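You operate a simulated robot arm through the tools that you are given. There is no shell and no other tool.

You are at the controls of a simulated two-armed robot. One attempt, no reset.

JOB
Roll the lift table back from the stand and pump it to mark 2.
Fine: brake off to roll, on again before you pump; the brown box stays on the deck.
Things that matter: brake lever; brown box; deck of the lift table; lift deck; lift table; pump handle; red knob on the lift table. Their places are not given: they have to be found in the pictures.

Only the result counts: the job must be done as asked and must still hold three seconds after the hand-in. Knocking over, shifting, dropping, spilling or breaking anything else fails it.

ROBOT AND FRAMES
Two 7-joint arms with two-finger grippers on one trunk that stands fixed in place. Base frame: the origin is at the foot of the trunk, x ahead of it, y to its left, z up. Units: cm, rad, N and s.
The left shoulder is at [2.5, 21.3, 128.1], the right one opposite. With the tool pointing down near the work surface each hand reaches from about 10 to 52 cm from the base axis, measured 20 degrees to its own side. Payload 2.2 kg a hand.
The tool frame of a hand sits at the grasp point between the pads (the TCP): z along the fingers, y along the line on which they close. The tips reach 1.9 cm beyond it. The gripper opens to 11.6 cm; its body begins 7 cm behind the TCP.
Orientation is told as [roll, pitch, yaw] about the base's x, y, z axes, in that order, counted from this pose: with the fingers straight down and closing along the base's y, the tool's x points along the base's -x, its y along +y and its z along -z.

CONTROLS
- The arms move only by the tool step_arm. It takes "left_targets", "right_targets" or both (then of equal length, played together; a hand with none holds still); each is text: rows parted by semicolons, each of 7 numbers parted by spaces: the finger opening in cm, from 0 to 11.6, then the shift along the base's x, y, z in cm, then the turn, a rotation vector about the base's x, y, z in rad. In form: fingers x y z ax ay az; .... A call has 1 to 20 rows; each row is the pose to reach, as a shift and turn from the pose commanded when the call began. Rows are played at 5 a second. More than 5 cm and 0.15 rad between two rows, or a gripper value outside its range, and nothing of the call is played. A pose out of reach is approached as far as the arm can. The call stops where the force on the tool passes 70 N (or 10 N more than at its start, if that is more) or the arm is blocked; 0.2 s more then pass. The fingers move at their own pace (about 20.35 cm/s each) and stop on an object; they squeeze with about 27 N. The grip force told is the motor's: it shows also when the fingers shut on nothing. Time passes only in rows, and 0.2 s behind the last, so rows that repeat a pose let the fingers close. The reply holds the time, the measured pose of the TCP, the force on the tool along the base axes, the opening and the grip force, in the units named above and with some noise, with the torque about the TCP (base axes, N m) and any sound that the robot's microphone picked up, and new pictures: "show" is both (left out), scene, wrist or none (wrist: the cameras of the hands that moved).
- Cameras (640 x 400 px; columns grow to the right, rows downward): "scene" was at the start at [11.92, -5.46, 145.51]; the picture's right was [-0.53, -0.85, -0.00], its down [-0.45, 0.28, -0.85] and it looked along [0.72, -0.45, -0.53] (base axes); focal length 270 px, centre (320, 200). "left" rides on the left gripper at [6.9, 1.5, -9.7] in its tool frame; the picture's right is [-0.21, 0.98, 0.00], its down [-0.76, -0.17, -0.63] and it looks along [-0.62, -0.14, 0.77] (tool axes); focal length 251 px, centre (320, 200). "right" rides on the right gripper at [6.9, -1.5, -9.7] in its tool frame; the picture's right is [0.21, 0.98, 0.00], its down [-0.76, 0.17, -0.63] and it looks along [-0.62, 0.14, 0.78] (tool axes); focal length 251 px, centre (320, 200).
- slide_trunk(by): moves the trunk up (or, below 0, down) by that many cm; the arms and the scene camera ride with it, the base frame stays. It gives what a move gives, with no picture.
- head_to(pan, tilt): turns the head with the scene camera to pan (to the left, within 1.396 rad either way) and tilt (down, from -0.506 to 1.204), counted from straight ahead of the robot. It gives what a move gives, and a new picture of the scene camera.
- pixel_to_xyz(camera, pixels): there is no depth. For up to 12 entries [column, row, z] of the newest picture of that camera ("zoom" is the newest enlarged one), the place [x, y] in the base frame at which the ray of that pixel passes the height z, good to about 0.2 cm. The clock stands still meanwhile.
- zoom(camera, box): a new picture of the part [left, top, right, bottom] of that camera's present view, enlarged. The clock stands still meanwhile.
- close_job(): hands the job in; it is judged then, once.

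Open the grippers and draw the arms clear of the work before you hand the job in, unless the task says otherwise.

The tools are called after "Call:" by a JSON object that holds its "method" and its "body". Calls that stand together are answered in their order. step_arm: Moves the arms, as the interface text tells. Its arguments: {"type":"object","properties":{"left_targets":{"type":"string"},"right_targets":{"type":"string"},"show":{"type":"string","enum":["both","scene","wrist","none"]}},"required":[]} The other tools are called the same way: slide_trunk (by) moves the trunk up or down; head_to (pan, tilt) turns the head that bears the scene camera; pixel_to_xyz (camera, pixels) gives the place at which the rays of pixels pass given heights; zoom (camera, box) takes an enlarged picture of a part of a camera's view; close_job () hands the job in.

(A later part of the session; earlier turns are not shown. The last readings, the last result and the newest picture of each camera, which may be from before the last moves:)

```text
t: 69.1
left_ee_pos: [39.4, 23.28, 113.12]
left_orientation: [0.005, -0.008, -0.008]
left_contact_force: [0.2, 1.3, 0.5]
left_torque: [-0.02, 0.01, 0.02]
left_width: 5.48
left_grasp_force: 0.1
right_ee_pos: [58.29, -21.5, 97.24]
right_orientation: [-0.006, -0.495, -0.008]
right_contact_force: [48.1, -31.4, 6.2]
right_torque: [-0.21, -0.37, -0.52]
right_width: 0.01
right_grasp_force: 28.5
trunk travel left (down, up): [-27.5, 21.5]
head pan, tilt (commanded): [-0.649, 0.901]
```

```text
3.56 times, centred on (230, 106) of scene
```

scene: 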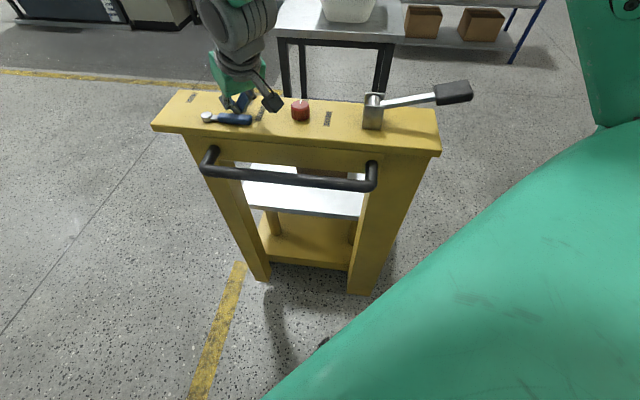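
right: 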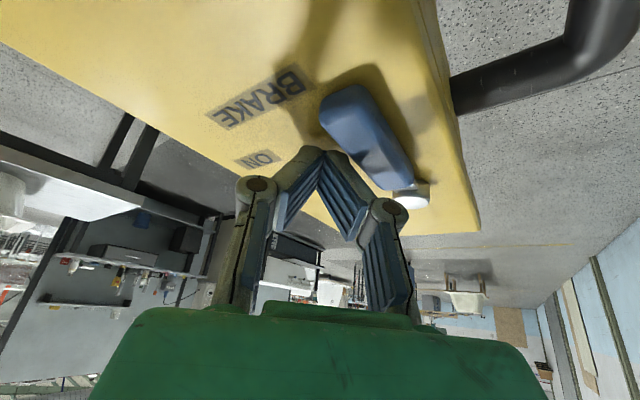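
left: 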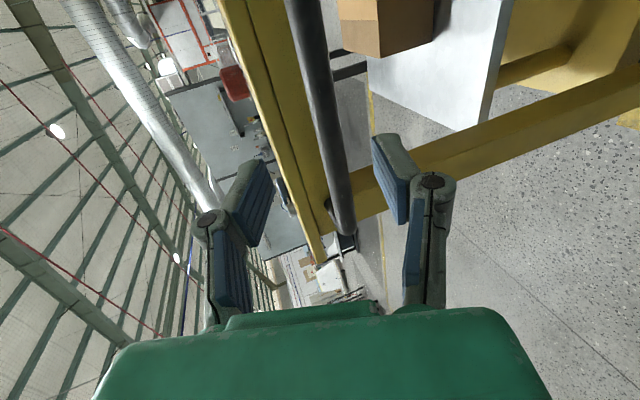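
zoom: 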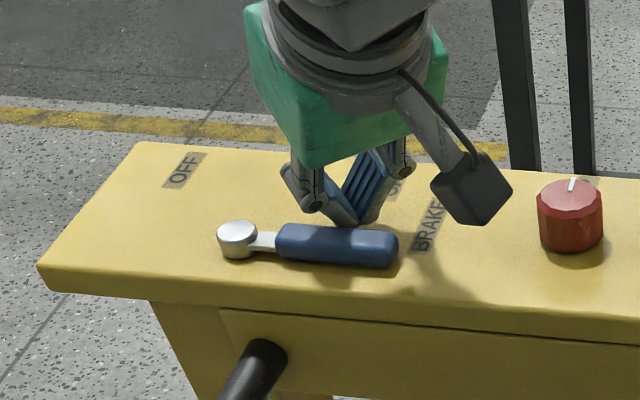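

The lever is at its ON stop: 57 N pushing and the table does not roll, so the brake holds. I relax and lift the hand off the lever.

Call:
{"method": "step_arm", "body": {"right_targets": "0 0.7 -0.6 0 0 0 0; 0 1.2 -1 0.5 0 0 0; 0 1.2 -1 4 0 0 0; 0 0 -1.5 8.5 0 0.08 0; 0 -3 -3 12 0 0.17 0; 0 -7 -5 14 0 0.25 0; 0 -11 -7 15 0 0.33 0; 0 -15 -9 16.5 0 0.41 0; 0 -18 -12 18.5 0 0.48 0; 0 -21 -15 21 0 0.48 0", "show": "both"}}

Call:
{"method": "zoom", "body": {"camera": "scene", "box": [140, 50, 480, 262]}}

Call:
{"method": "zoom", "body": {"camera": "right", "box": [100, 0, 500, 250]}}

```text
t: 71.3
left_ee_pos: [38.88, 23.08, 113.27]
left_orientation: [0.008, -0.014, -0.009]
left_contact_force: [0.4, -0.2, 0.2]
left_torque: [-0.01, 0.01, -0.01]
left_width: 5.47
left_grasp_force: 0.0
right_ee_pos: [36.38, -36.76, 118.04]
right_orientation: [-0.005, -0.005, 0.001]
right_contact_force: [0.3, 0.0, 0.7]
right_torque: [0.0, 0.0, -0.01]
right_width: 0.02
right_grasp_force: 28.8
trunk travel left (down, up): [-27.5, 21.5]
head pan, tilt (commanded): [-0.649, 0.901]
```

scene: 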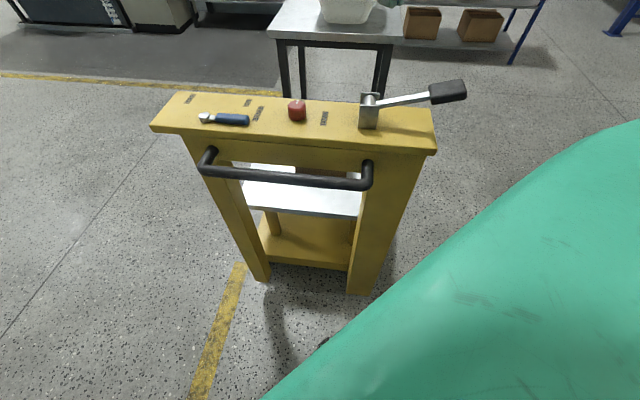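
right: 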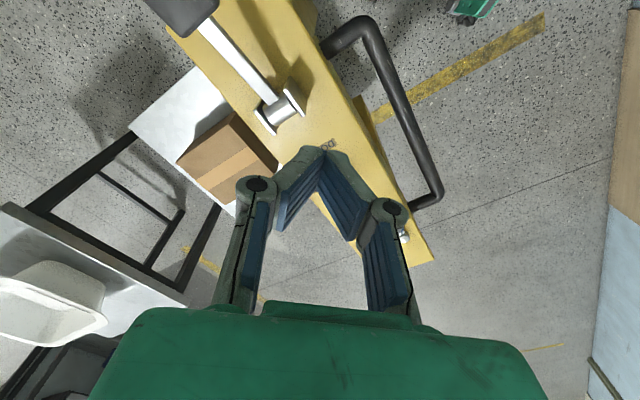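

```text
1.88 times, centred on (310, 156) of scene
```

zoom: 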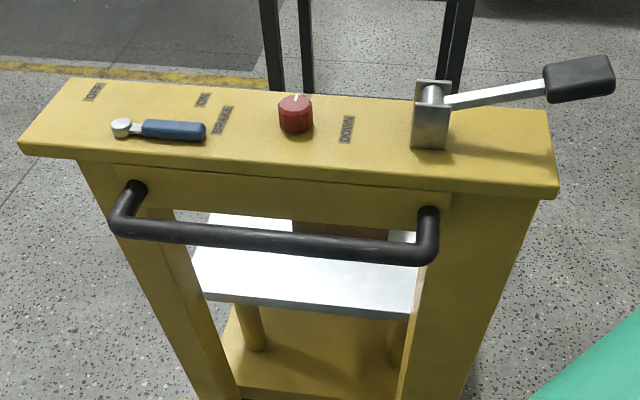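

```text
1.60 times, centred on (300, 125) of right
```

zoom: 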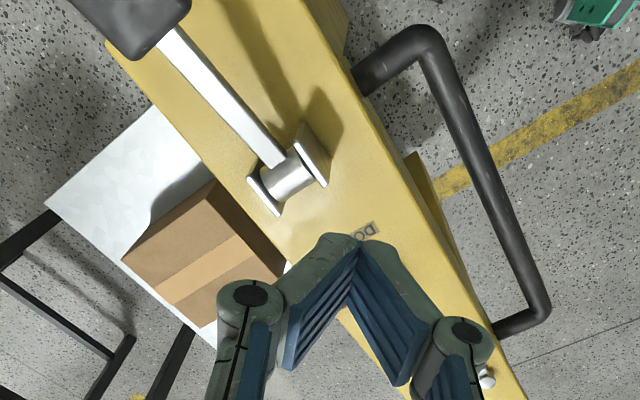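

The brake lever lies at ON as at the start, the knob points to UP. Now I locate the pump handle: grip at scene (448,91), axle at (370,100).

Call:
{"method": "pixel_to_xyz", "body": {"camera": "scene", "pixels": [[448, 91, 101], [448, 91, 103], [448, 91, 105], [448, 91, 107], [370, 99, 98], [370, 99, 100], [370, 99, 102], [151, 130, 95], [437, 151, 95], [173, 93, 95]]}}

Call:
{"method": "pixel_to_xyz", "body": {"camera": "right", "pixels": [[283, 110, 98], [283, 110, 100], [283, 110, 102], [192, 10, 101], [192, 10, 103], [192, 10, 105], [192, 10, 107]]}}

```text
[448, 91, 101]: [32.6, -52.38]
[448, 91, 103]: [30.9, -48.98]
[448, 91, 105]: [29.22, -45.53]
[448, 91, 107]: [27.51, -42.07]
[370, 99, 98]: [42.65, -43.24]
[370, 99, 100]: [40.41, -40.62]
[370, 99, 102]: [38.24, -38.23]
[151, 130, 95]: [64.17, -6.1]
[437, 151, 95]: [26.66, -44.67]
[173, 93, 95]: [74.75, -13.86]
```

```text
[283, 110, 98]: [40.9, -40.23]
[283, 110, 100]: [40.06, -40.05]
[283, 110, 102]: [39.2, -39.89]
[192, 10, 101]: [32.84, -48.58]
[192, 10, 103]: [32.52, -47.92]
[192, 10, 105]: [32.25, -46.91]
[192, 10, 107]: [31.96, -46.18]
```

The axle is at about (40.1,-40.2,100.2) and the grip centre near (31,-49.2,102.8), so the lever points to the right, ~12° up. I bring the right hand above the outer part of the grip, yawed 45° so it closes along the hinge axis.

Call:
{"method": "step_arm", "body": {"right_targets": "3 -1 -2.3 -0.5 0 0 0.131; 6 -2.2 -4.6 -1 0 0 0.262; 9 -3.3 -6.9 -2 0 0 0.393; 9 -4.5 -9.2 -3 0 0 0.524; 9 -5.6 -11.5 -4 0 0 0.654; 9 -6.7 -13.8 -4.5 0 0 0.785; 9 -6.7 -13.8 -4.5 0 0 0.785", "show": "both"}}

```text
t: 72.9
left_ee_pos: [39.02, 22.83, 113.34]
left_orientation: [0.008, -0.013, -0.007]
left_contact_force: [0.0, -0.3, -0.2]
left_torque: [0.0, 0.02, -0.01]
left_width: 5.5
left_grasp_force: 0.0
right_ee_pos: [30.76, -49.77, 112.88]
right_orientation: [-0.002, -0.011, 0.788]
right_contact_force: [0.5, 0.6, 0.0]
right_torque: [0.02, 0.0, 0.01]
right_width: 9.03
right_grasp_force: 0.0
right hand out of reach, approached as far as the arm can: row 6, 7
trunk travel left (down, up): [-27.5, 21.5]
head pan, tilt (commanded): [-0.649, 0.901]
```

scene: 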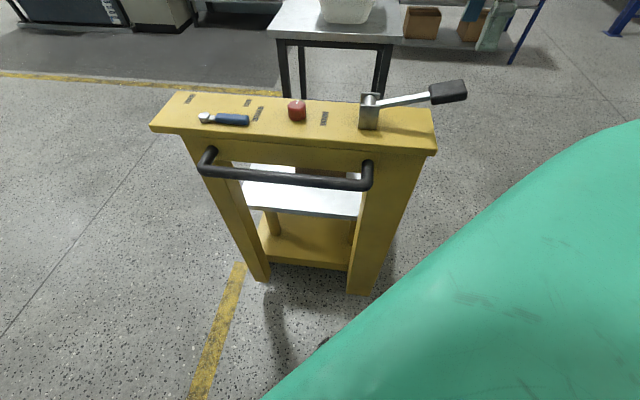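
right: 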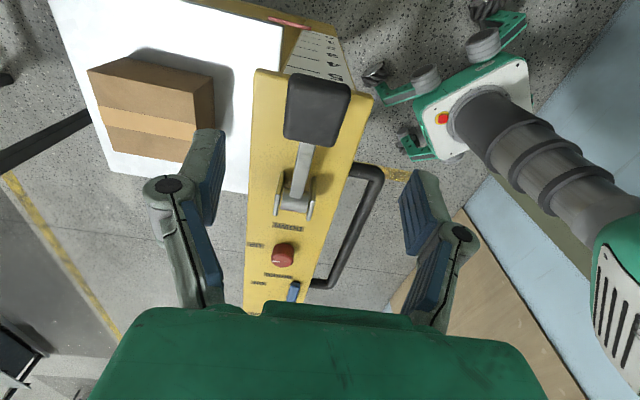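

The right camera sees the grip centred below the hand at (318,108) and the scale at (320,50). I zoom on the scale, then lower the hand onto the grip.

Call:
{"method": "zoom", "body": {"camera": "right", "box": [230, 0, 390, 100]}}

Call:
{"method": "step_arm", "body": {"right_targets": "9 -0.1 -0.1 -2 0 0 0; 9 -0.3 -0.3 -4 0 0 0; 9 -0.5 -0.5 -6 0 0 0; 9 -0.6 -0.6 -8 0 0 0; 9 -0.7 -0.7 -9.4 0 0 0", "show": "both"}}

```text
4.00 times, centred on (310, 50) of right
```

zoom: 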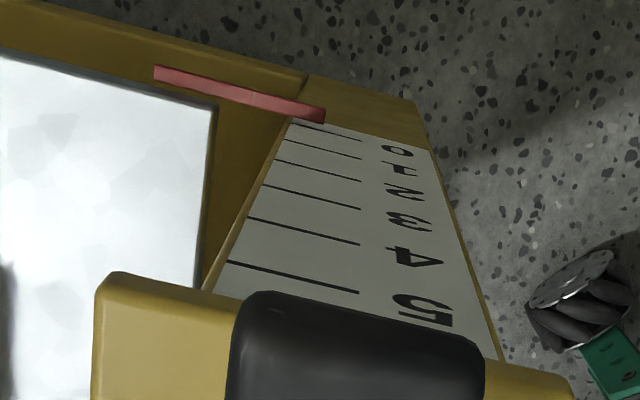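

```text
t: 73.8
left_ee_pos: [38.67, 23.04, 113.4]
left_orientation: [0.011, -0.014, -0.011]
left_contact_force: [-1.7, -0.4, -0.1]
left_torque: [0.0, -0.03, -0.02]
left_width: 5.47
left_grasp_force: 0.0
right_ee_pos: [29.9, -50.19, 107.01]
right_orientation: [0.001, -0.006, 0.785]
right_contact_force: [-0.2, -0.8, 0.2]
right_torque: [-0.02, 0.01, -0.02]
right_width: 9.02
right_grasp_force: 0.0
trunk travel left (down, up): [-27.5, 21.5]
head pan, tilt (commanded): [-0.649, 0.901]
stopped in row 4 (right hand): the arm was blocked; the commanded pose is now the measured one
```

scene: 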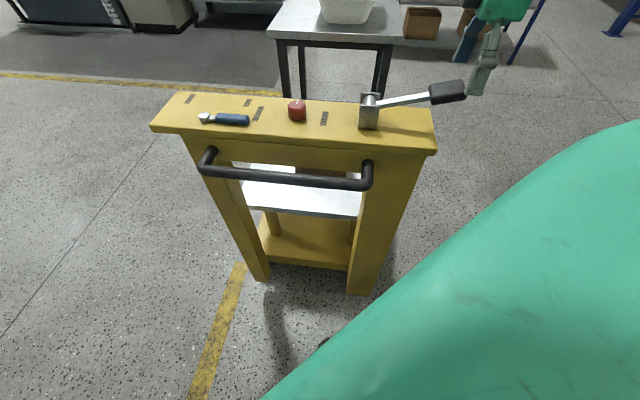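
right: 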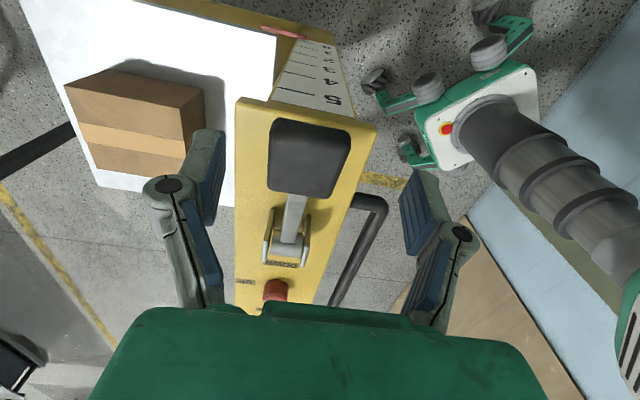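

The arm gets blocked at z=107 in this low-trunk posture. I raise the trunk so that the shoulder is well above the grip, which carries the hands straight up.

Call:
{"method": "slide_trunk", "body": {"by": 18}}

Call:
{"method": "step_arm", "body": {"right_targets": "9 0 0 0 0 0 0", "show": "both"}}

```text
t: 75.8
left_ee_pos: [38.69, 24.06, 131.02]
left_orientation: [0.0, -0.014, -0.009]
left_contact_force: [0.6, -0.1, -0.1]
left_torque: [0.0, -0.01, 0.0]
left_width: 5.51
left_grasp_force: 0.1
right_ee_pos: [29.92, -49.21, 125.39]
right_orientation: [-0.007, -0.001, 0.784]
right_contact_force: [-0.1, 0.3, 0.3]
right_torque: [0.03, 0.04, 0.0]
right_width: 9.01
right_grasp_force: 0.1
trunk travel left (down, up): [-45.5, 3.5]
head pan, tilt (commanded): [-0.649, 0.901]
```

```text
t: 76.2
left_ee_pos: [38.78, 23.59, 131.12]
left_orientation: [0.003, -0.014, -0.01]
left_contact_force: [-0.2, 0.7, 0.6]
left_torque: [0.03, -0.02, -0.04]
left_width: 5.48
left_grasp_force: 0.0
right_ee_pos: [29.98, -49.53, 125.36]
right_orientation: [-0.006, -0.003, 0.783]
right_contact_force: [-0.4, -0.6, -0.2]
right_torque: [-0.03, -0.05, -0.01]
right_width: 9.0
right_grasp_force: 0.0
trunk travel left (down, up): [-45.5, 3.5]
head pan, tilt (commanded): [-0.649, 0.901]
```

scene: 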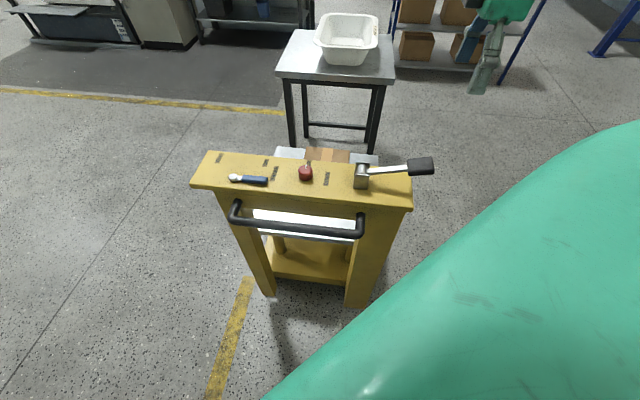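
right: 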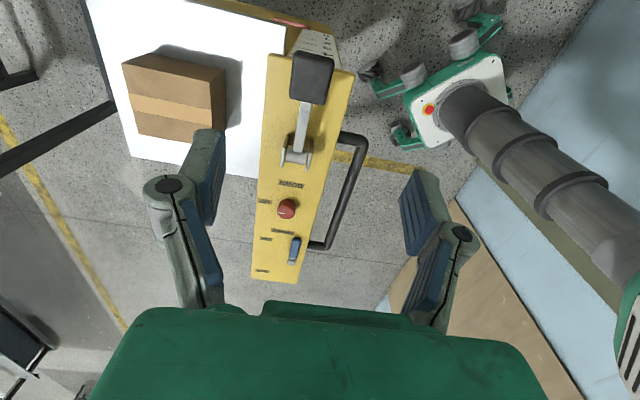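

The trunk is up. I verify the grip location from both cameras before lowering.

Call:
{"method": "pixel_to_xyz", "body": {"camera": "right", "pixels": [[311, 78, 103], [311, 78, 105], [311, 55, 104], [309, 100, 104], [297, 145, 100.2]]}}

Call:
{"method": "pixel_to_xyz", "body": {"camera": "scene", "pixels": [[421, 166, 102], [421, 166, 103], [421, 166, 104], [361, 176, 100.2], [194, 186, 95], [413, 210, 95]]}}

Call:
{"method": "zoom", "body": {"camera": "scene", "box": [330, 140, 450, 215]}}

```text
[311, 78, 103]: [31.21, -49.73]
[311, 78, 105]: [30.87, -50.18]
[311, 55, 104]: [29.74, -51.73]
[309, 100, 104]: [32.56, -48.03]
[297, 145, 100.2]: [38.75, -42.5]
```

```text
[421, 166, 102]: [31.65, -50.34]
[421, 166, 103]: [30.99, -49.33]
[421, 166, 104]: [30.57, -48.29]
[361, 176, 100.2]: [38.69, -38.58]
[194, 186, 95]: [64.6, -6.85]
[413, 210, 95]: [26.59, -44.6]
```

```text
5.33 times, centred on (390, 178) of scene
```

zoom: 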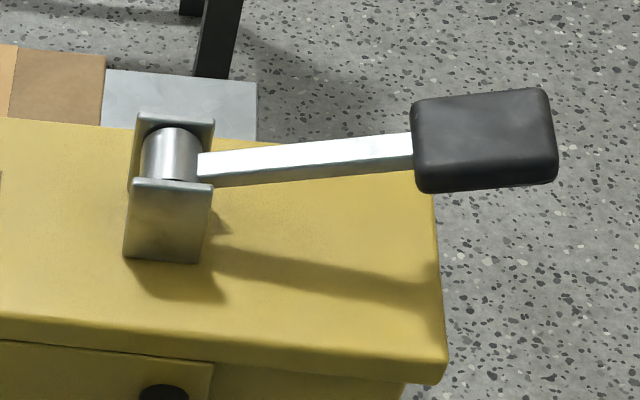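

The grip centre is confirmed near (31.1,-49.6,103). I lower the opened hand over its outer half.

Call:
{"method": "step_arm", "body": {"right_targets": "9 0.1 -0.1 -4 0 0 0; 9 0.2 -0.2 -8 0 0 0; 9 0.3 -0.4 -12 0 0 0; 9 0.4 -0.5 -15.5 0 0 0; 9 0.5 -0.6 -18.5 0 0 0; 9 0.5 -0.6 -20.5 0 0 0; 9 0.5 -0.6 -21.8 0 0 0", "show": "both"}}

Call:
{"method": "zoom", "body": {"camera": "scene", "box": [330, 120, 490, 220]}}

```text
t: 77.8
left_ee_pos: [38.8, 24.07, 131.02]
left_orientation: [0.0, -0.014, -0.011]
left_contact_force: [-0.9, -0.1, 0.6]
left_torque: [0.03, -0.02, 0.0]
left_width: 5.5
left_grasp_force: 0.0
right_ee_pos: [30.3, -49.79, 103.56]
right_orientation: [-0.006, 0.0, 0.787]
right_contact_force: [-0.9, -1.2, 0.3]
right_torque: [0.03, 0.0, 0.02]
right_width: 8.98
right_grasp_force: 0.1
trunk travel left (down, up): [-45.5, 3.5]
head pan, tilt (commanded): [-0.649, 0.901]
```

scene: 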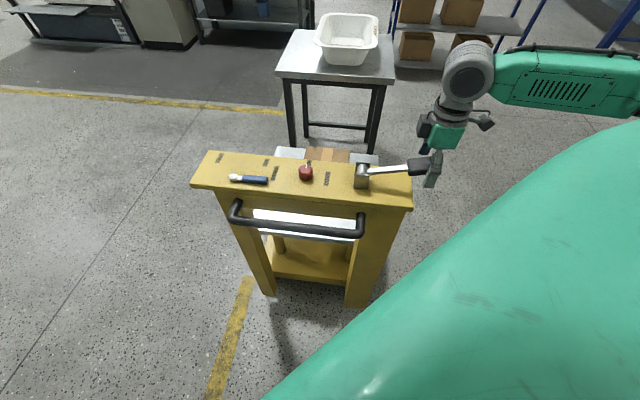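
right: 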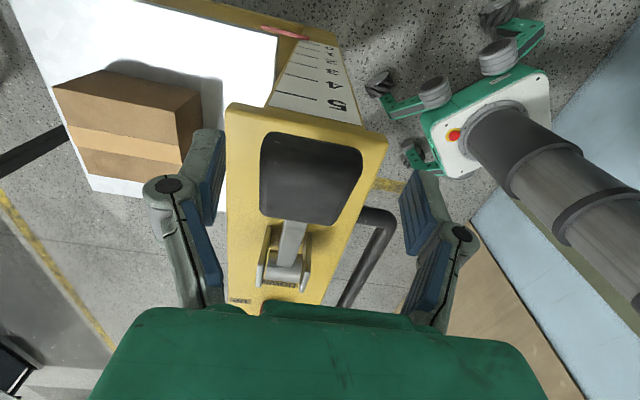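

```text
4.00 times, centred on (410, 170) of scene
```

zoom: 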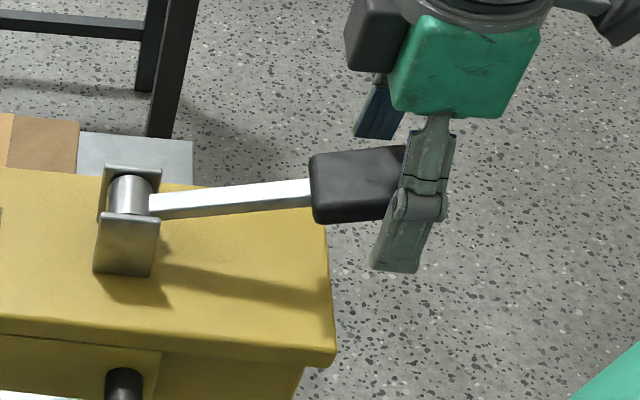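

The grip lies between the fingers with the TCP within it. I close on it.

Call:
{"method": "step_arm", "body": {"right_targets": "6 0 0 0 0 0 0; 3 0 0 0 0 0 0; 0 0 0 0 0 0 0; 0 0 0 0 0 0 0; 0 0 0 0 0 0 0", "show": "both"}}

Call:
{"method": "zoom", "body": {"camera": "scene", "box": [330, 120, 490, 220]}}

Call:
{"method": "zoom", "body": {"camera": "right", "box": [220, 0, 400, 112]}}

```text
t: 79.0
left_ee_pos: [38.78, 23.4, 131.21]
left_orientation: [0.006, -0.015, -0.009]
left_contact_force: [-0.1, 0.0, 0.1]
left_torque: [-0.02, -0.01, -0.01]
left_width: 5.5
left_grasp_force: 0.0
right_ee_pos: [30.53, -50.38, 103.33]
right_orientation: [-0.008, -0.005, 0.785]
right_contact_force: [15.8, -19.7, 6.9]
right_torque: [0.04, -0.91, -0.39]
right_width: 4.8
right_grasp_force: 45.1
trunk travel left (down, up): [-45.5, 3.5]
head pan, tilt (commanded): [-0.649, 0.901]
```

scene: 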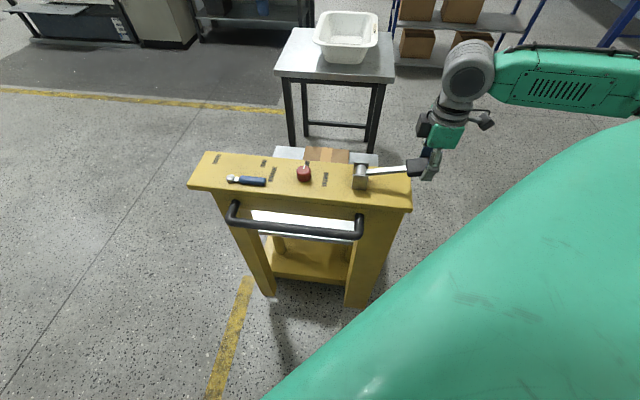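
right: 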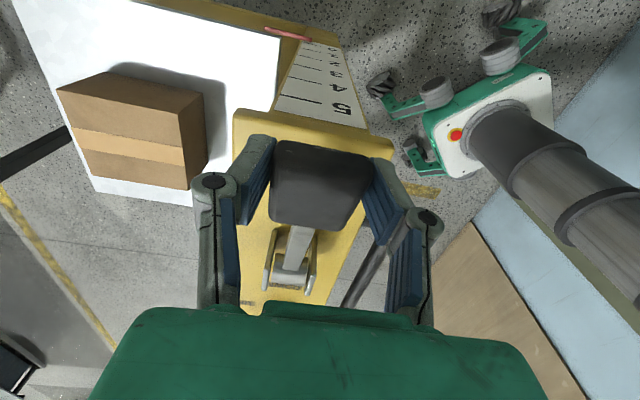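

```text
4.00 times, centred on (410, 170) of scene
```

zoom: 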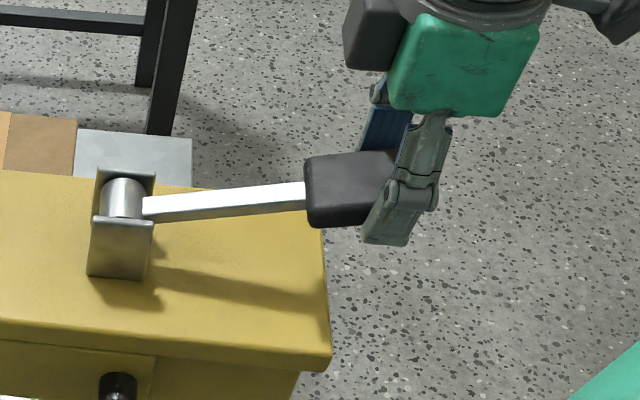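

```text
3.56 times, centred on (310, 56) of right
```

zoom: 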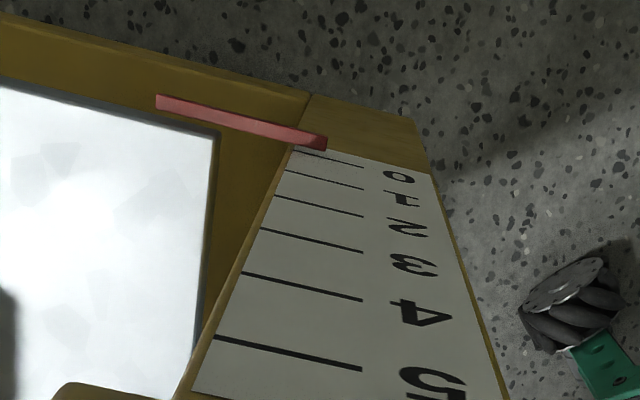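

The grip is held (4.8 cm wide). I first raise the lever along its arc, with a small shift to relieve the side force, and watch force and pointer.

Call:
{"method": "step_arm", "body": {"right_targets": "0 0.25 -0.2 0.3 0 0 0; 0 0.35 -0.05 0.9 0 0 0; 0 0.55 0.15 1.77 0 0 0; 0 0.85 0.5 2.9 0 0 0; 0 1.3 0.95 4.02 0 0 0", "show": "both"}}

Call:
{"method": "zoom", "body": {"camera": "scene", "box": [330, 120, 490, 220]}}

Call:
{"method": "zoom", "body": {"camera": "right", "box": [220, 0, 400, 112]}}

```text
t: 80.2
left_ee_pos: [38.84, 24.56, 130.99]
left_orientation: [-0.006, -0.015, -0.008]
left_contact_force: [0.3, -0.2, 0.6]
left_torque: [-0.01, 0.05, -0.01]
left_width: 5.51
left_grasp_force: 0.1
right_ee_pos: [31.84, -48.43, 107.95]
right_orientation: [-0.011, -0.001, 0.786]
right_contact_force: [1.2, -0.1, -0.7]
right_torque: [-0.01, 0.04, -0.02]
right_width: 0.01
right_grasp_force: 28.6
trunk travel left (down, up): [-45.5, 3.5]
head pan, tilt (commanded): [-0.649, 0.901]
```

scene: 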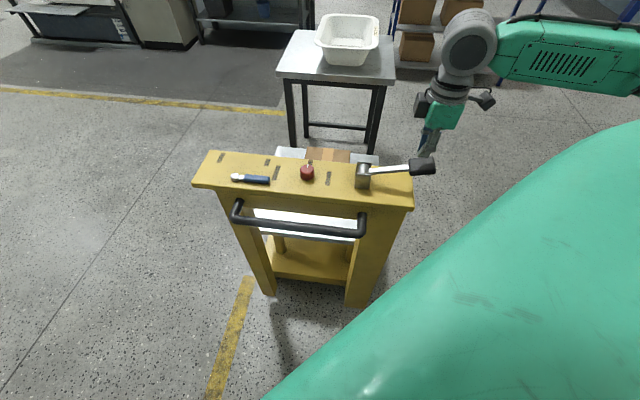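
right: 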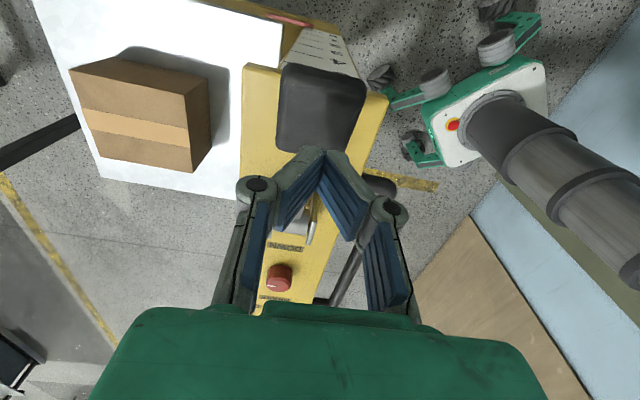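

```text
4.00 times, centred on (410, 170) of scene
```

zoom: 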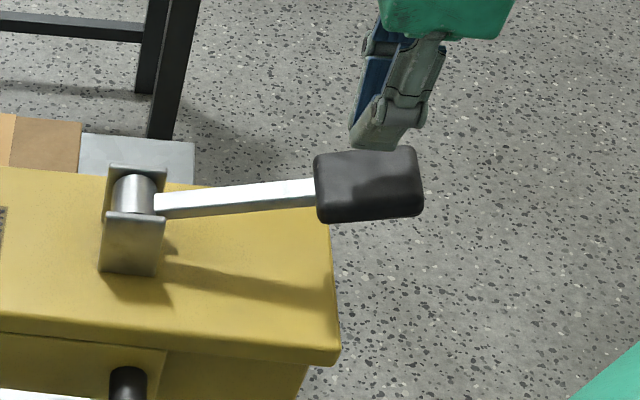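

```text
3.56 times, centred on (310, 56) of right
```

zoom: 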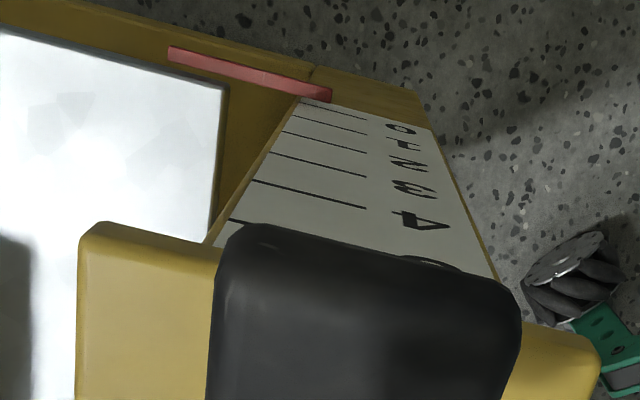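

The fingers slipped off: the lever doesn't rise, so it rests at its upper end and the working stroke is downward. I put the closed fingertips on top of the grip and press it down.

Call:
{"method": "step_arm", "body": {"right_targets": "0 -0.6 -0.8 0.3 0 0 0; 0 -1.2 -1.5 0 0 0 0; 0 -1.2 -1.5 -1 0 0 0; 0 -1.2 -1.5 -2 0 0 0; 0 -1.2 -1.5 -3 0 0 0", "show": "both"}}

Call:
{"method": "zoom", "body": {"camera": "scene", "box": [330, 120, 490, 220]}}

Call:
{"method": "zoom", "body": {"camera": "right", "box": [220, 0, 400, 112]}}

```text
t: 81.4
left_ee_pos: [38.65, 23.5, 131.15]
left_orientation: [0.003, -0.015, -0.009]
left_contact_force: [1.0, -1.0, -1.4]
left_torque: [0.0, -0.02, 0.01]
left_width: 5.5
left_grasp_force: 0.0
right_ee_pos: [30.49, -50.7, 104.56]
right_orientation: [-0.005, -0.002, 0.783]
right_contact_force: [0.1, 1.2, 1.4]
right_torque: [0.01, 0.04, 0.0]
right_width: 0.03
right_grasp_force: 28.4
trunk travel left (down, up): [-45.5, 3.5]
head pan, tilt (commanded): [-0.649, 0.901]
```

scene: 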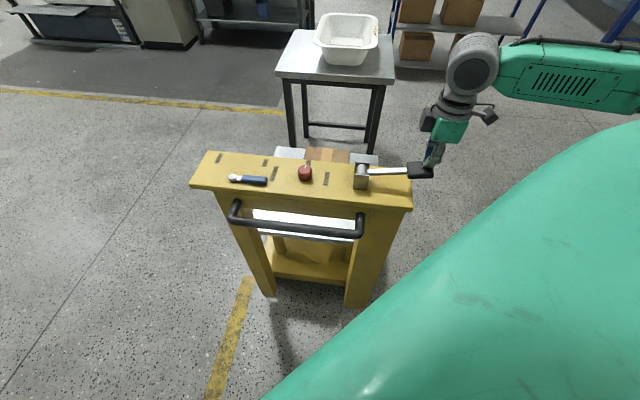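
right: 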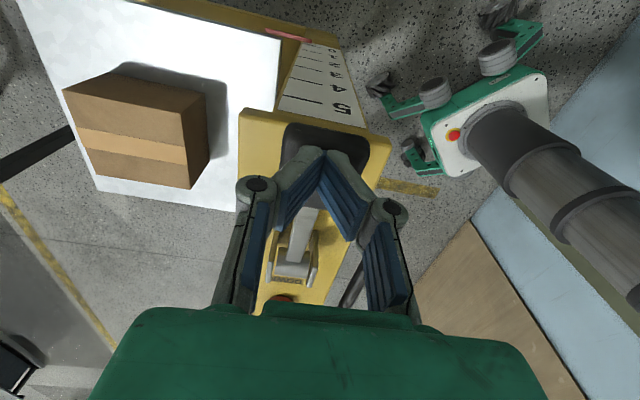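

```text
4.00 times, centred on (410, 170) of scene
```

zoom: 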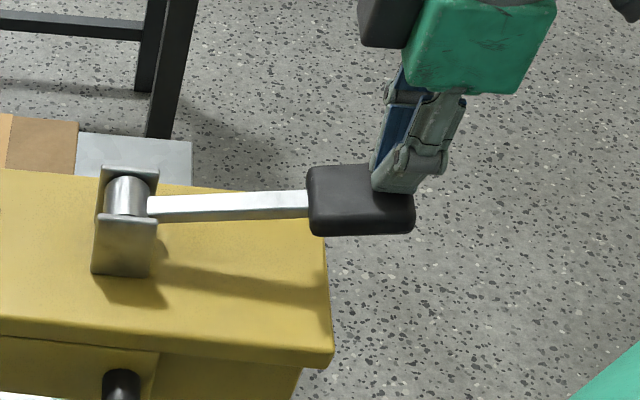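

```text
3.56 times, centred on (310, 56) of right
```

zoom: 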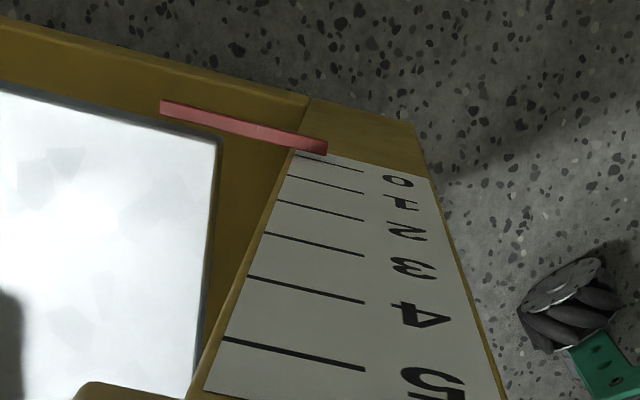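

The lever goes down easily (1 N). I keep pressing it down along its arc.

Call:
{"method": "step_arm", "body": {"right_targets": "0 -0.1 -0.1 -1 0 0 0; 0 -0.1 -0.1 -2 0 0 0; 0 -0.1 -0.1 -3 0 0 0; 0 0 0 -4 0 0 0; 0 0 0 -5 0 0 0", "show": "both"}}

Call:
{"method": "zoom", "body": {"camera": "scene", "box": [330, 120, 490, 220]}}

Call:
{"method": "zoom", "body": {"camera": "right", "box": [220, 0, 400, 112]}}

```text
t: 82.6
left_ee_pos: [38.71, 23.67, 131.16]
left_orientation: [0.006, -0.013, -0.01]
left_contact_force: [-0.6, 0.4, 0.0]
left_torque: [0.0, -0.01, 0.01]
left_width: 5.49
left_grasp_force: 0.1
right_ee_pos: [30.62, -50.95, 99.28]
right_orientation: [-0.004, -0.002, 0.785]
right_contact_force: [-0.4, -3.6, 3.4]
right_torque: [0.0, -0.04, 0.01]
right_width: 0.61
right_grasp_force: 28.5
trunk travel left (down, up): [-45.5, 3.5]
head pan, tilt (commanded): [-0.649, 0.901]
```

scene: 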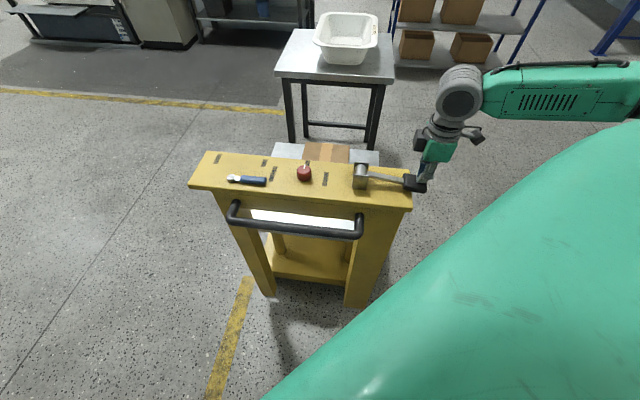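
right: 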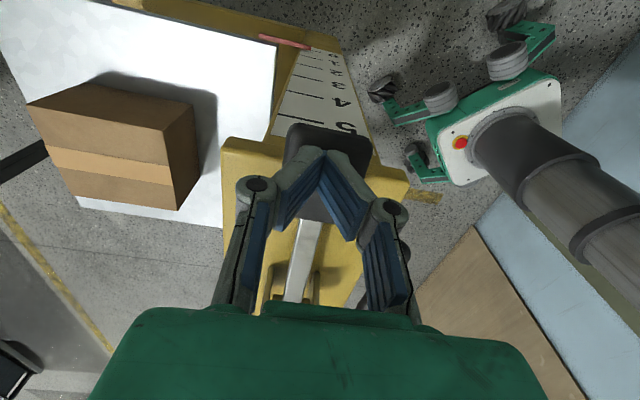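

```text
4.00 times, centred on (410, 170) of scene
```

zoom: 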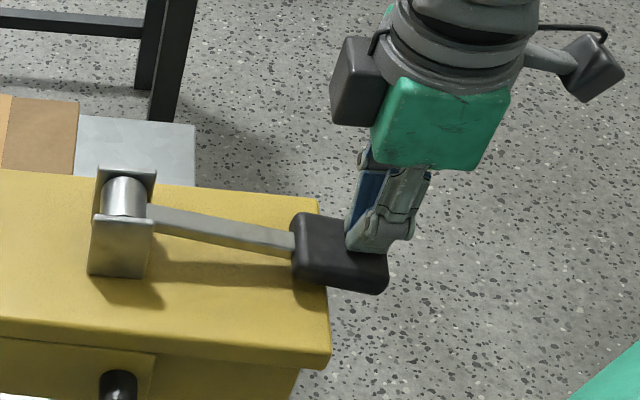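

```text
3.56 times, centred on (310, 56) of right
```

zoom: 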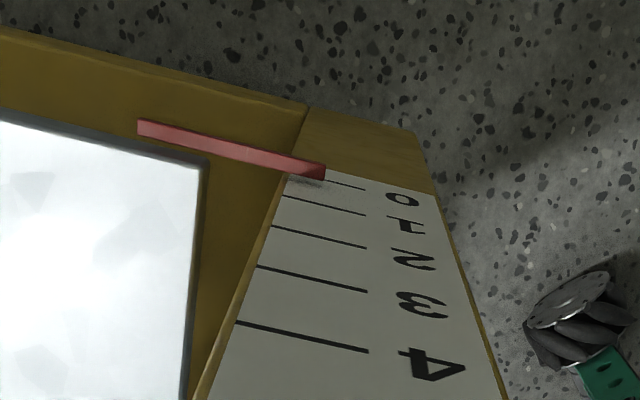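

The lever is now ~12° below level and the pointer has crept up slightly, so the downstroke lifts. I press on toward the bottom of the stroke.

Call:
{"method": "step_arm", "body": {"right_targets": "0 0.1 0.1 -0.7 0 0 0; 0 0.2 0.2 -1.4 0 0 0; 0 0.3 0.3 -2.1 0 0 0; 0 0.4 0.4 -2.8 0 0 0", "show": "both"}}

Call:
{"method": "zoom", "body": {"camera": "scene", "box": [330, 120, 490, 220]}}

Call:
{"method": "zoom", "body": {"camera": "right", "box": [220, 0, 400, 112]}}

```text
t: 83.2
left_ee_pos: [38.13, 24.01, 131.21]
left_orientation: [-0.004, -0.019, -0.013]
left_contact_force: [0.3, -0.4, -0.2]
left_torque: [0.05, 0.06, 0.01]
left_width: 5.52
left_grasp_force: 0.0
right_ee_pos: [30.56, -50.68, 99.02]
right_orientation: [-0.023, 0.001, 0.784]
right_contact_force: [-31.0, -18.5, 49.4]
right_torque: [0.14, 0.31, 0.18]
right_width: 0.61
right_grasp_force: 28.4
trunk travel left (down, up): [-45.5, 3.5]
head pan, tilt (commanded): [-0.649, 0.901]
stopped in row 3 (right hand): the force on the tool passed its limit at 79 N (the readings are from after the stop); the commanded pose is now the measured one
```

scene: 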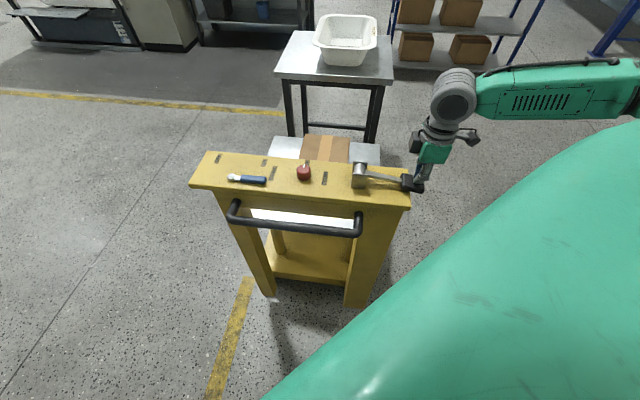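
right: 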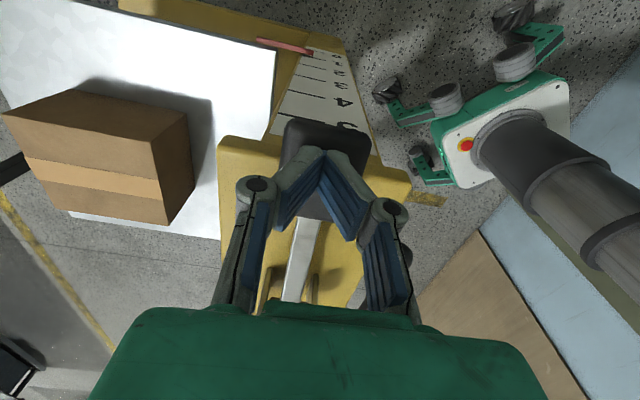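

```text
4.00 times, centred on (410, 170) of scene
```

zoom: 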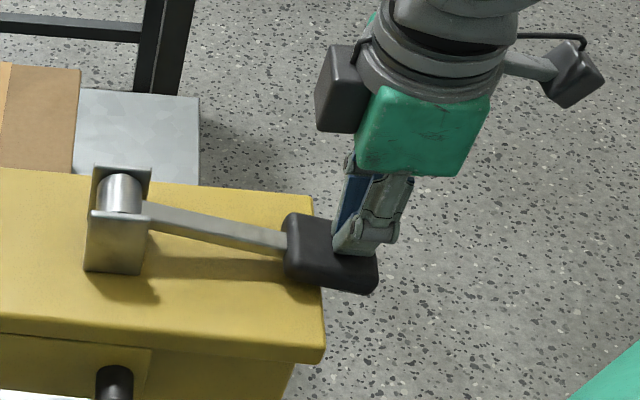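

```text
3.56 times, centred on (310, 56) of right
```

zoom: 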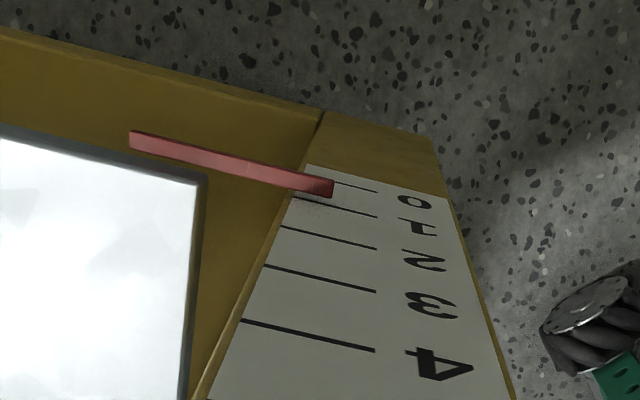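

The lever has reached its bottom stop and the pointer now stands between 0 and 1. I ease off by lifting a little and look at the pointer again.

Call:
{"method": "step_arm", "body": {"right_targets": "0 -0.3 -0.3 0.8 0 0 0; 0 -0.3 -0.3 2 0 0 0; 0 -0.3 -0.3 3 0 0 0; 0 -0.3 -0.3 3 0 0 0", "show": "both"}}

Call:
{"method": "zoom", "body": {"camera": "scene", "box": [330, 120, 490, 220]}}

Call:
{"method": "zoom", "body": {"camera": "right", "box": [220, 0, 400, 112]}}

```text
t: 84.2
left_ee_pos: [38.76, 23.96, 131.07]
left_orientation: [0.003, -0.015, -0.01]
left_contact_force: [0.4, 0.5, 0.6]
left_torque: [0.01, -0.01, 0.0]
left_width: 5.47
left_grasp_force: 0.0
right_ee_pos: [30.72, -50.85, 101.69]
right_orientation: [-0.017, -0.001, 0.784]
right_contact_force: [-1.2, 0.0, 2.7]
right_torque: [0.01, 0.05, -0.01]
right_width: 0.0
right_grasp_force: 28.6
trunk travel left (down, up): [-45.5, 3.5]
head pan, tilt (commanded): [-0.649, 0.901]
```

scene: 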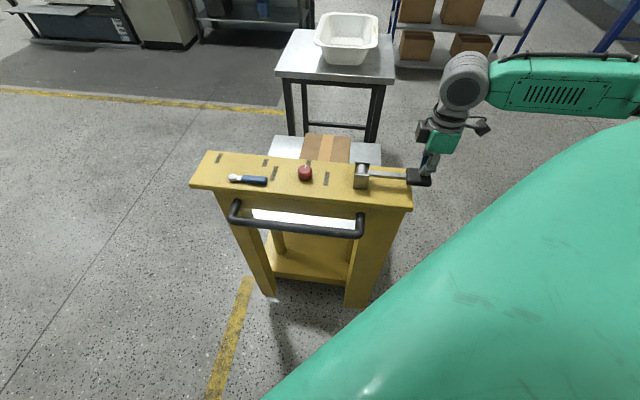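
right: 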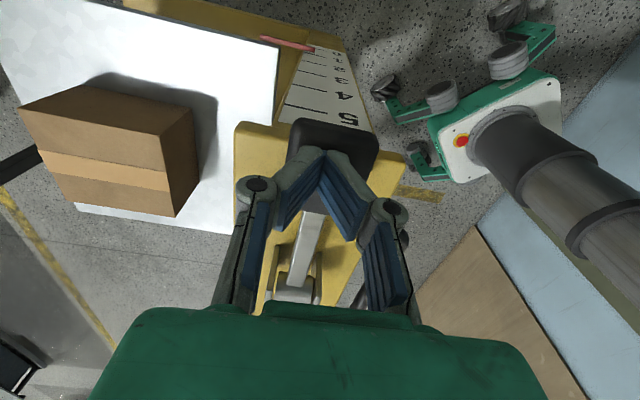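

```text
4.00 times, centred on (410, 170) of scene
```

zoom: 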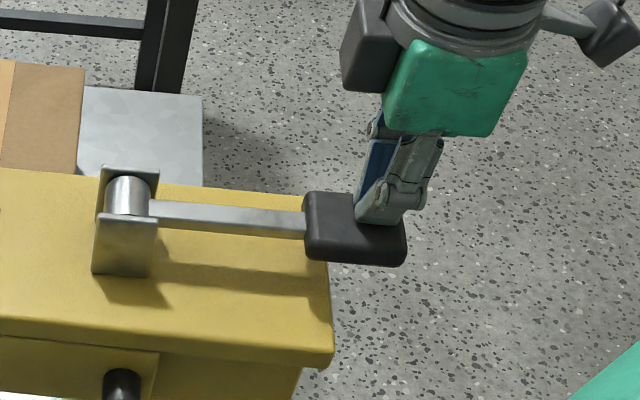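

```text
3.56 times, centred on (310, 56) of right
```

zoom: 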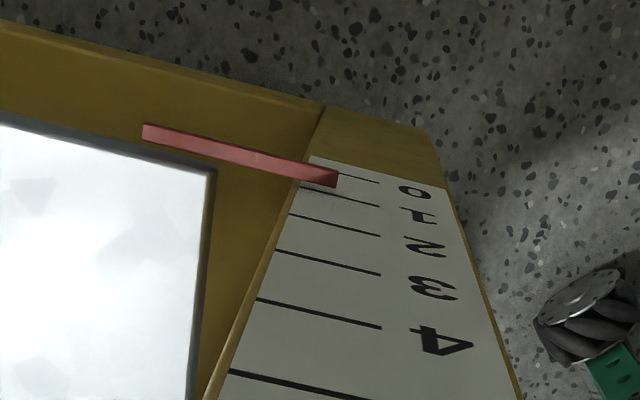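

The lever springs back up with the hand, and the deck stays raised. Parallax makes the reading uncertain (perhaps ~1), so I move the hand out to the right and tilt it to see the scale more squarely.

Call:
{"method": "step_arm", "body": {"right_targets": "0 -0.3 -0.3 4 0 0 0; 0 -1.5 -1.5 8 0 0 0; 0 -4 -4 9 0.07 -0.07 0; 0 -7 -6.5 9 0.14 -0.14 0; 0 -10 -9 8 0.21 -0.21 0; 0 -12.5 -11.5 7 0.28 -0.28 0; 0 -14 -13 6 0.35 -0.35 0", "show": "both"}}

Call:
{"method": "zoom", "body": {"camera": "right", "box": [200, 0, 440, 150]}}

```text
t: 85.8
left_ee_pos: [38.5, 23.91, 131.07]
left_orientation: [0.002, -0.014, -0.012]
left_contact_force: [-0.9, 1.1, -0.2]
left_torque: [0.0, 0.0, 0.0]
left_width: 5.5
left_grasp_force: 0.0
right_ee_pos: [16.78, -64.14, 107.52]
right_orientation: [-0.02, -0.5, 0.784]
right_contact_force: [0.2, 0.2, -0.4]
right_torque: [0.01, -0.01, 0.01]
right_width: 0.0
right_grasp_force: 28.4
trunk travel left (down, up): [-45.5, 3.5]
head pan, tilt (commanded): [-0.649, 0.901]
```

scene: 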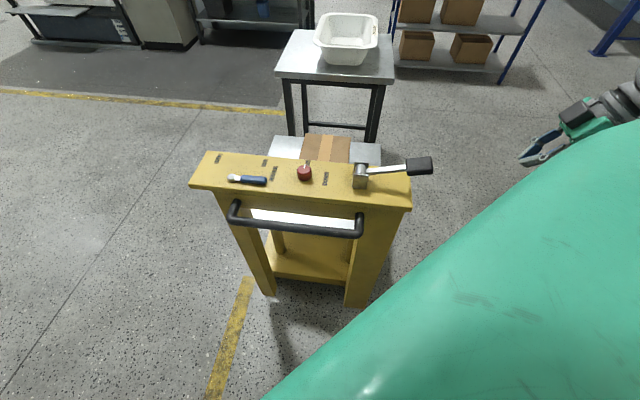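
right: 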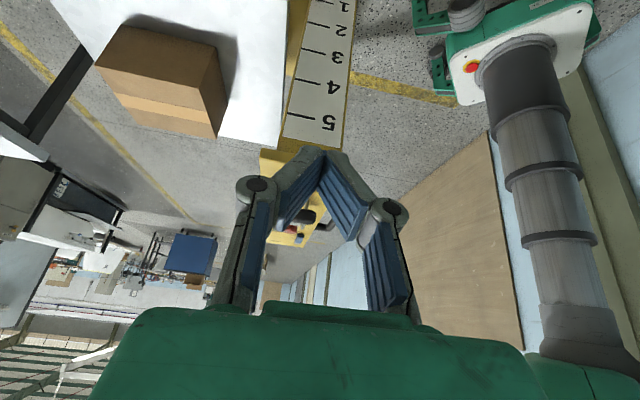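

```text
2.67 times, centred on (320, 75) of right
```

zoom: 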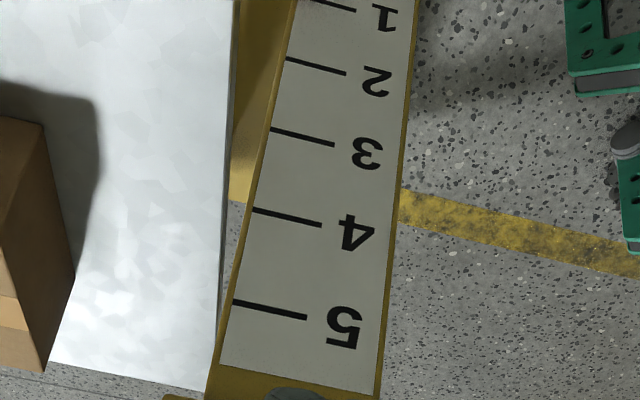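

The view cuts off the 0–1 part at the top, where the pointer must be. I lower the hand a bit and tilt it slightly down.

Call:
{"method": "step_arm", "body": {"right_targets": "0 -0.5 -0.5 -3 -0.07 0.07 0; 0 -1 -1 -6 -0.14 0.14 0; 0 -1.5 -1.5 -9 -0.14 0.14 0", "show": "wrist"}}

Call:
{"method": "zoom", "body": {"camera": "right", "box": [200, 0, 440, 150]}}

```text
t: 86.6
left_ee_pos: [38.64, 23.73, 131.07]
left_orientation: [0.002, -0.015, -0.01]
left_contact_force: [-0.2, 0.6, 0.1]
left_torque: [-0.03, 0.0, -0.02]
left_width: 5.51
left_grasp_force: 0.0
right_ee_pos: [15.5, -65.52, 98.36]
right_orientation: [-0.018, -0.299, 0.783]
right_contact_force: [-0.6, -0.4, 0.2]
right_torque: [0.03, -0.01, -0.01]
right_width: 0.01
right_grasp_force: 28.7
trunk travel left (down, up): [-45.5, 3.5]
head pan, tilt (commanded): [-0.649, 0.901]
```

right: 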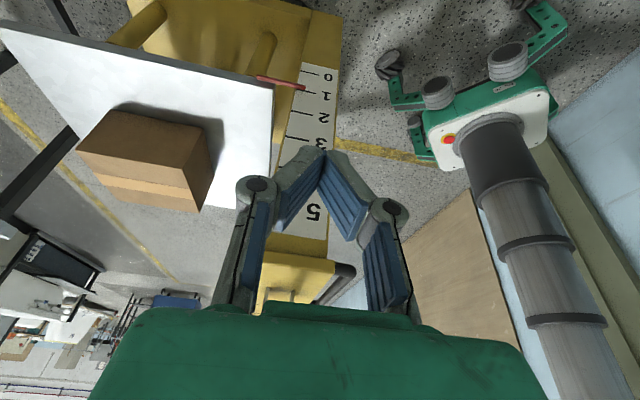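

```text
2.67 times, centred on (320, 75) of right
```

zoom: 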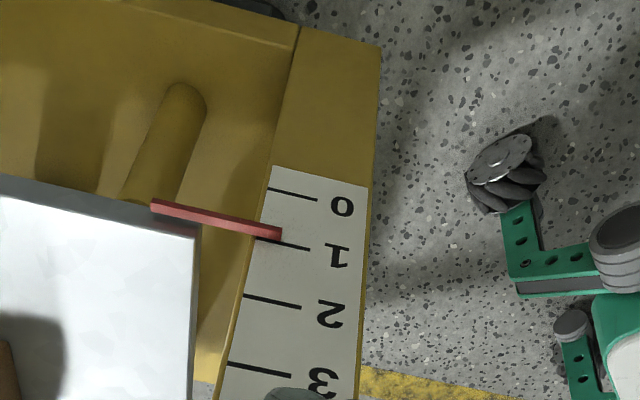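

This view shows the pointer at mark 1 after one full stroke. I return the hand above the grip for a second full downstroke.

Call:
{"method": "step_arm", "body": {"right_targets": "0 0 0 4 -0.03 0.03 0; 0 1 1 8 -0.06 0.06 0; 0 3.5 3.5 11 -0.09 0.09 0; 0 6.5 6.3 12.5 -0.12 0.12 0; 0 9.5 9.2 13 -0.15 0.15 0; 0 12.5 12 12.5 -0.18 0.18 0; 0 15.2 14.6 11 -0.21 0.21 0; 0 15.2 14.6 10 -0.21 0.21 0", "show": "both"}}

Call:
{"method": "zoom", "body": {"camera": "scene", "box": [330, 120, 490, 220]}}

```text
t: 88.4
left_ee_pos: [38.42, 24.01, 131.19]
left_orientation: [0.001, -0.017, -0.008]
left_contact_force: [-0.1, 0.4, -0.1]
left_torque: [-0.01, 0.03, 0.02]
left_width: 5.49
left_grasp_force: 0.0
right_ee_pos: [30.46, -50.83, 108.82]
right_orientation: [-0.021, -0.001, 0.785]
right_contact_force: [-0.7, 0.0, 0.0]
right_torque: [0.04, -0.02, 0.0]
right_width: 0.0
right_grasp_force: 27.8
trunk travel left (down, up): [-45.5, 3.5]
head pan, tilt (commanded): [-0.649, 0.901]
```

scene: 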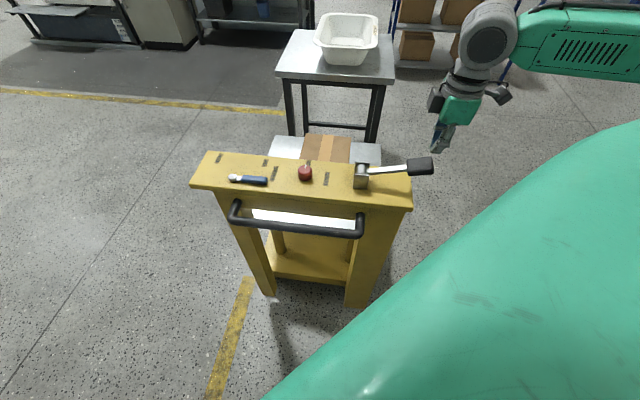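
right: 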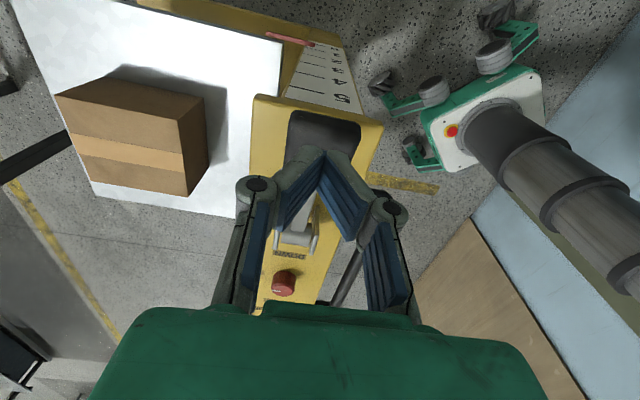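

```text
4.00 times, centred on (410, 170) of scene
```

zoom: 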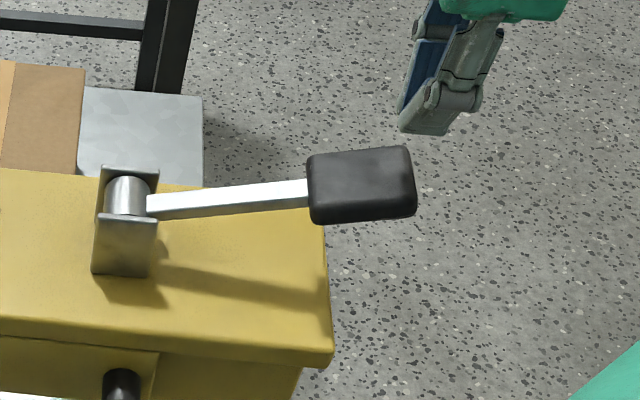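

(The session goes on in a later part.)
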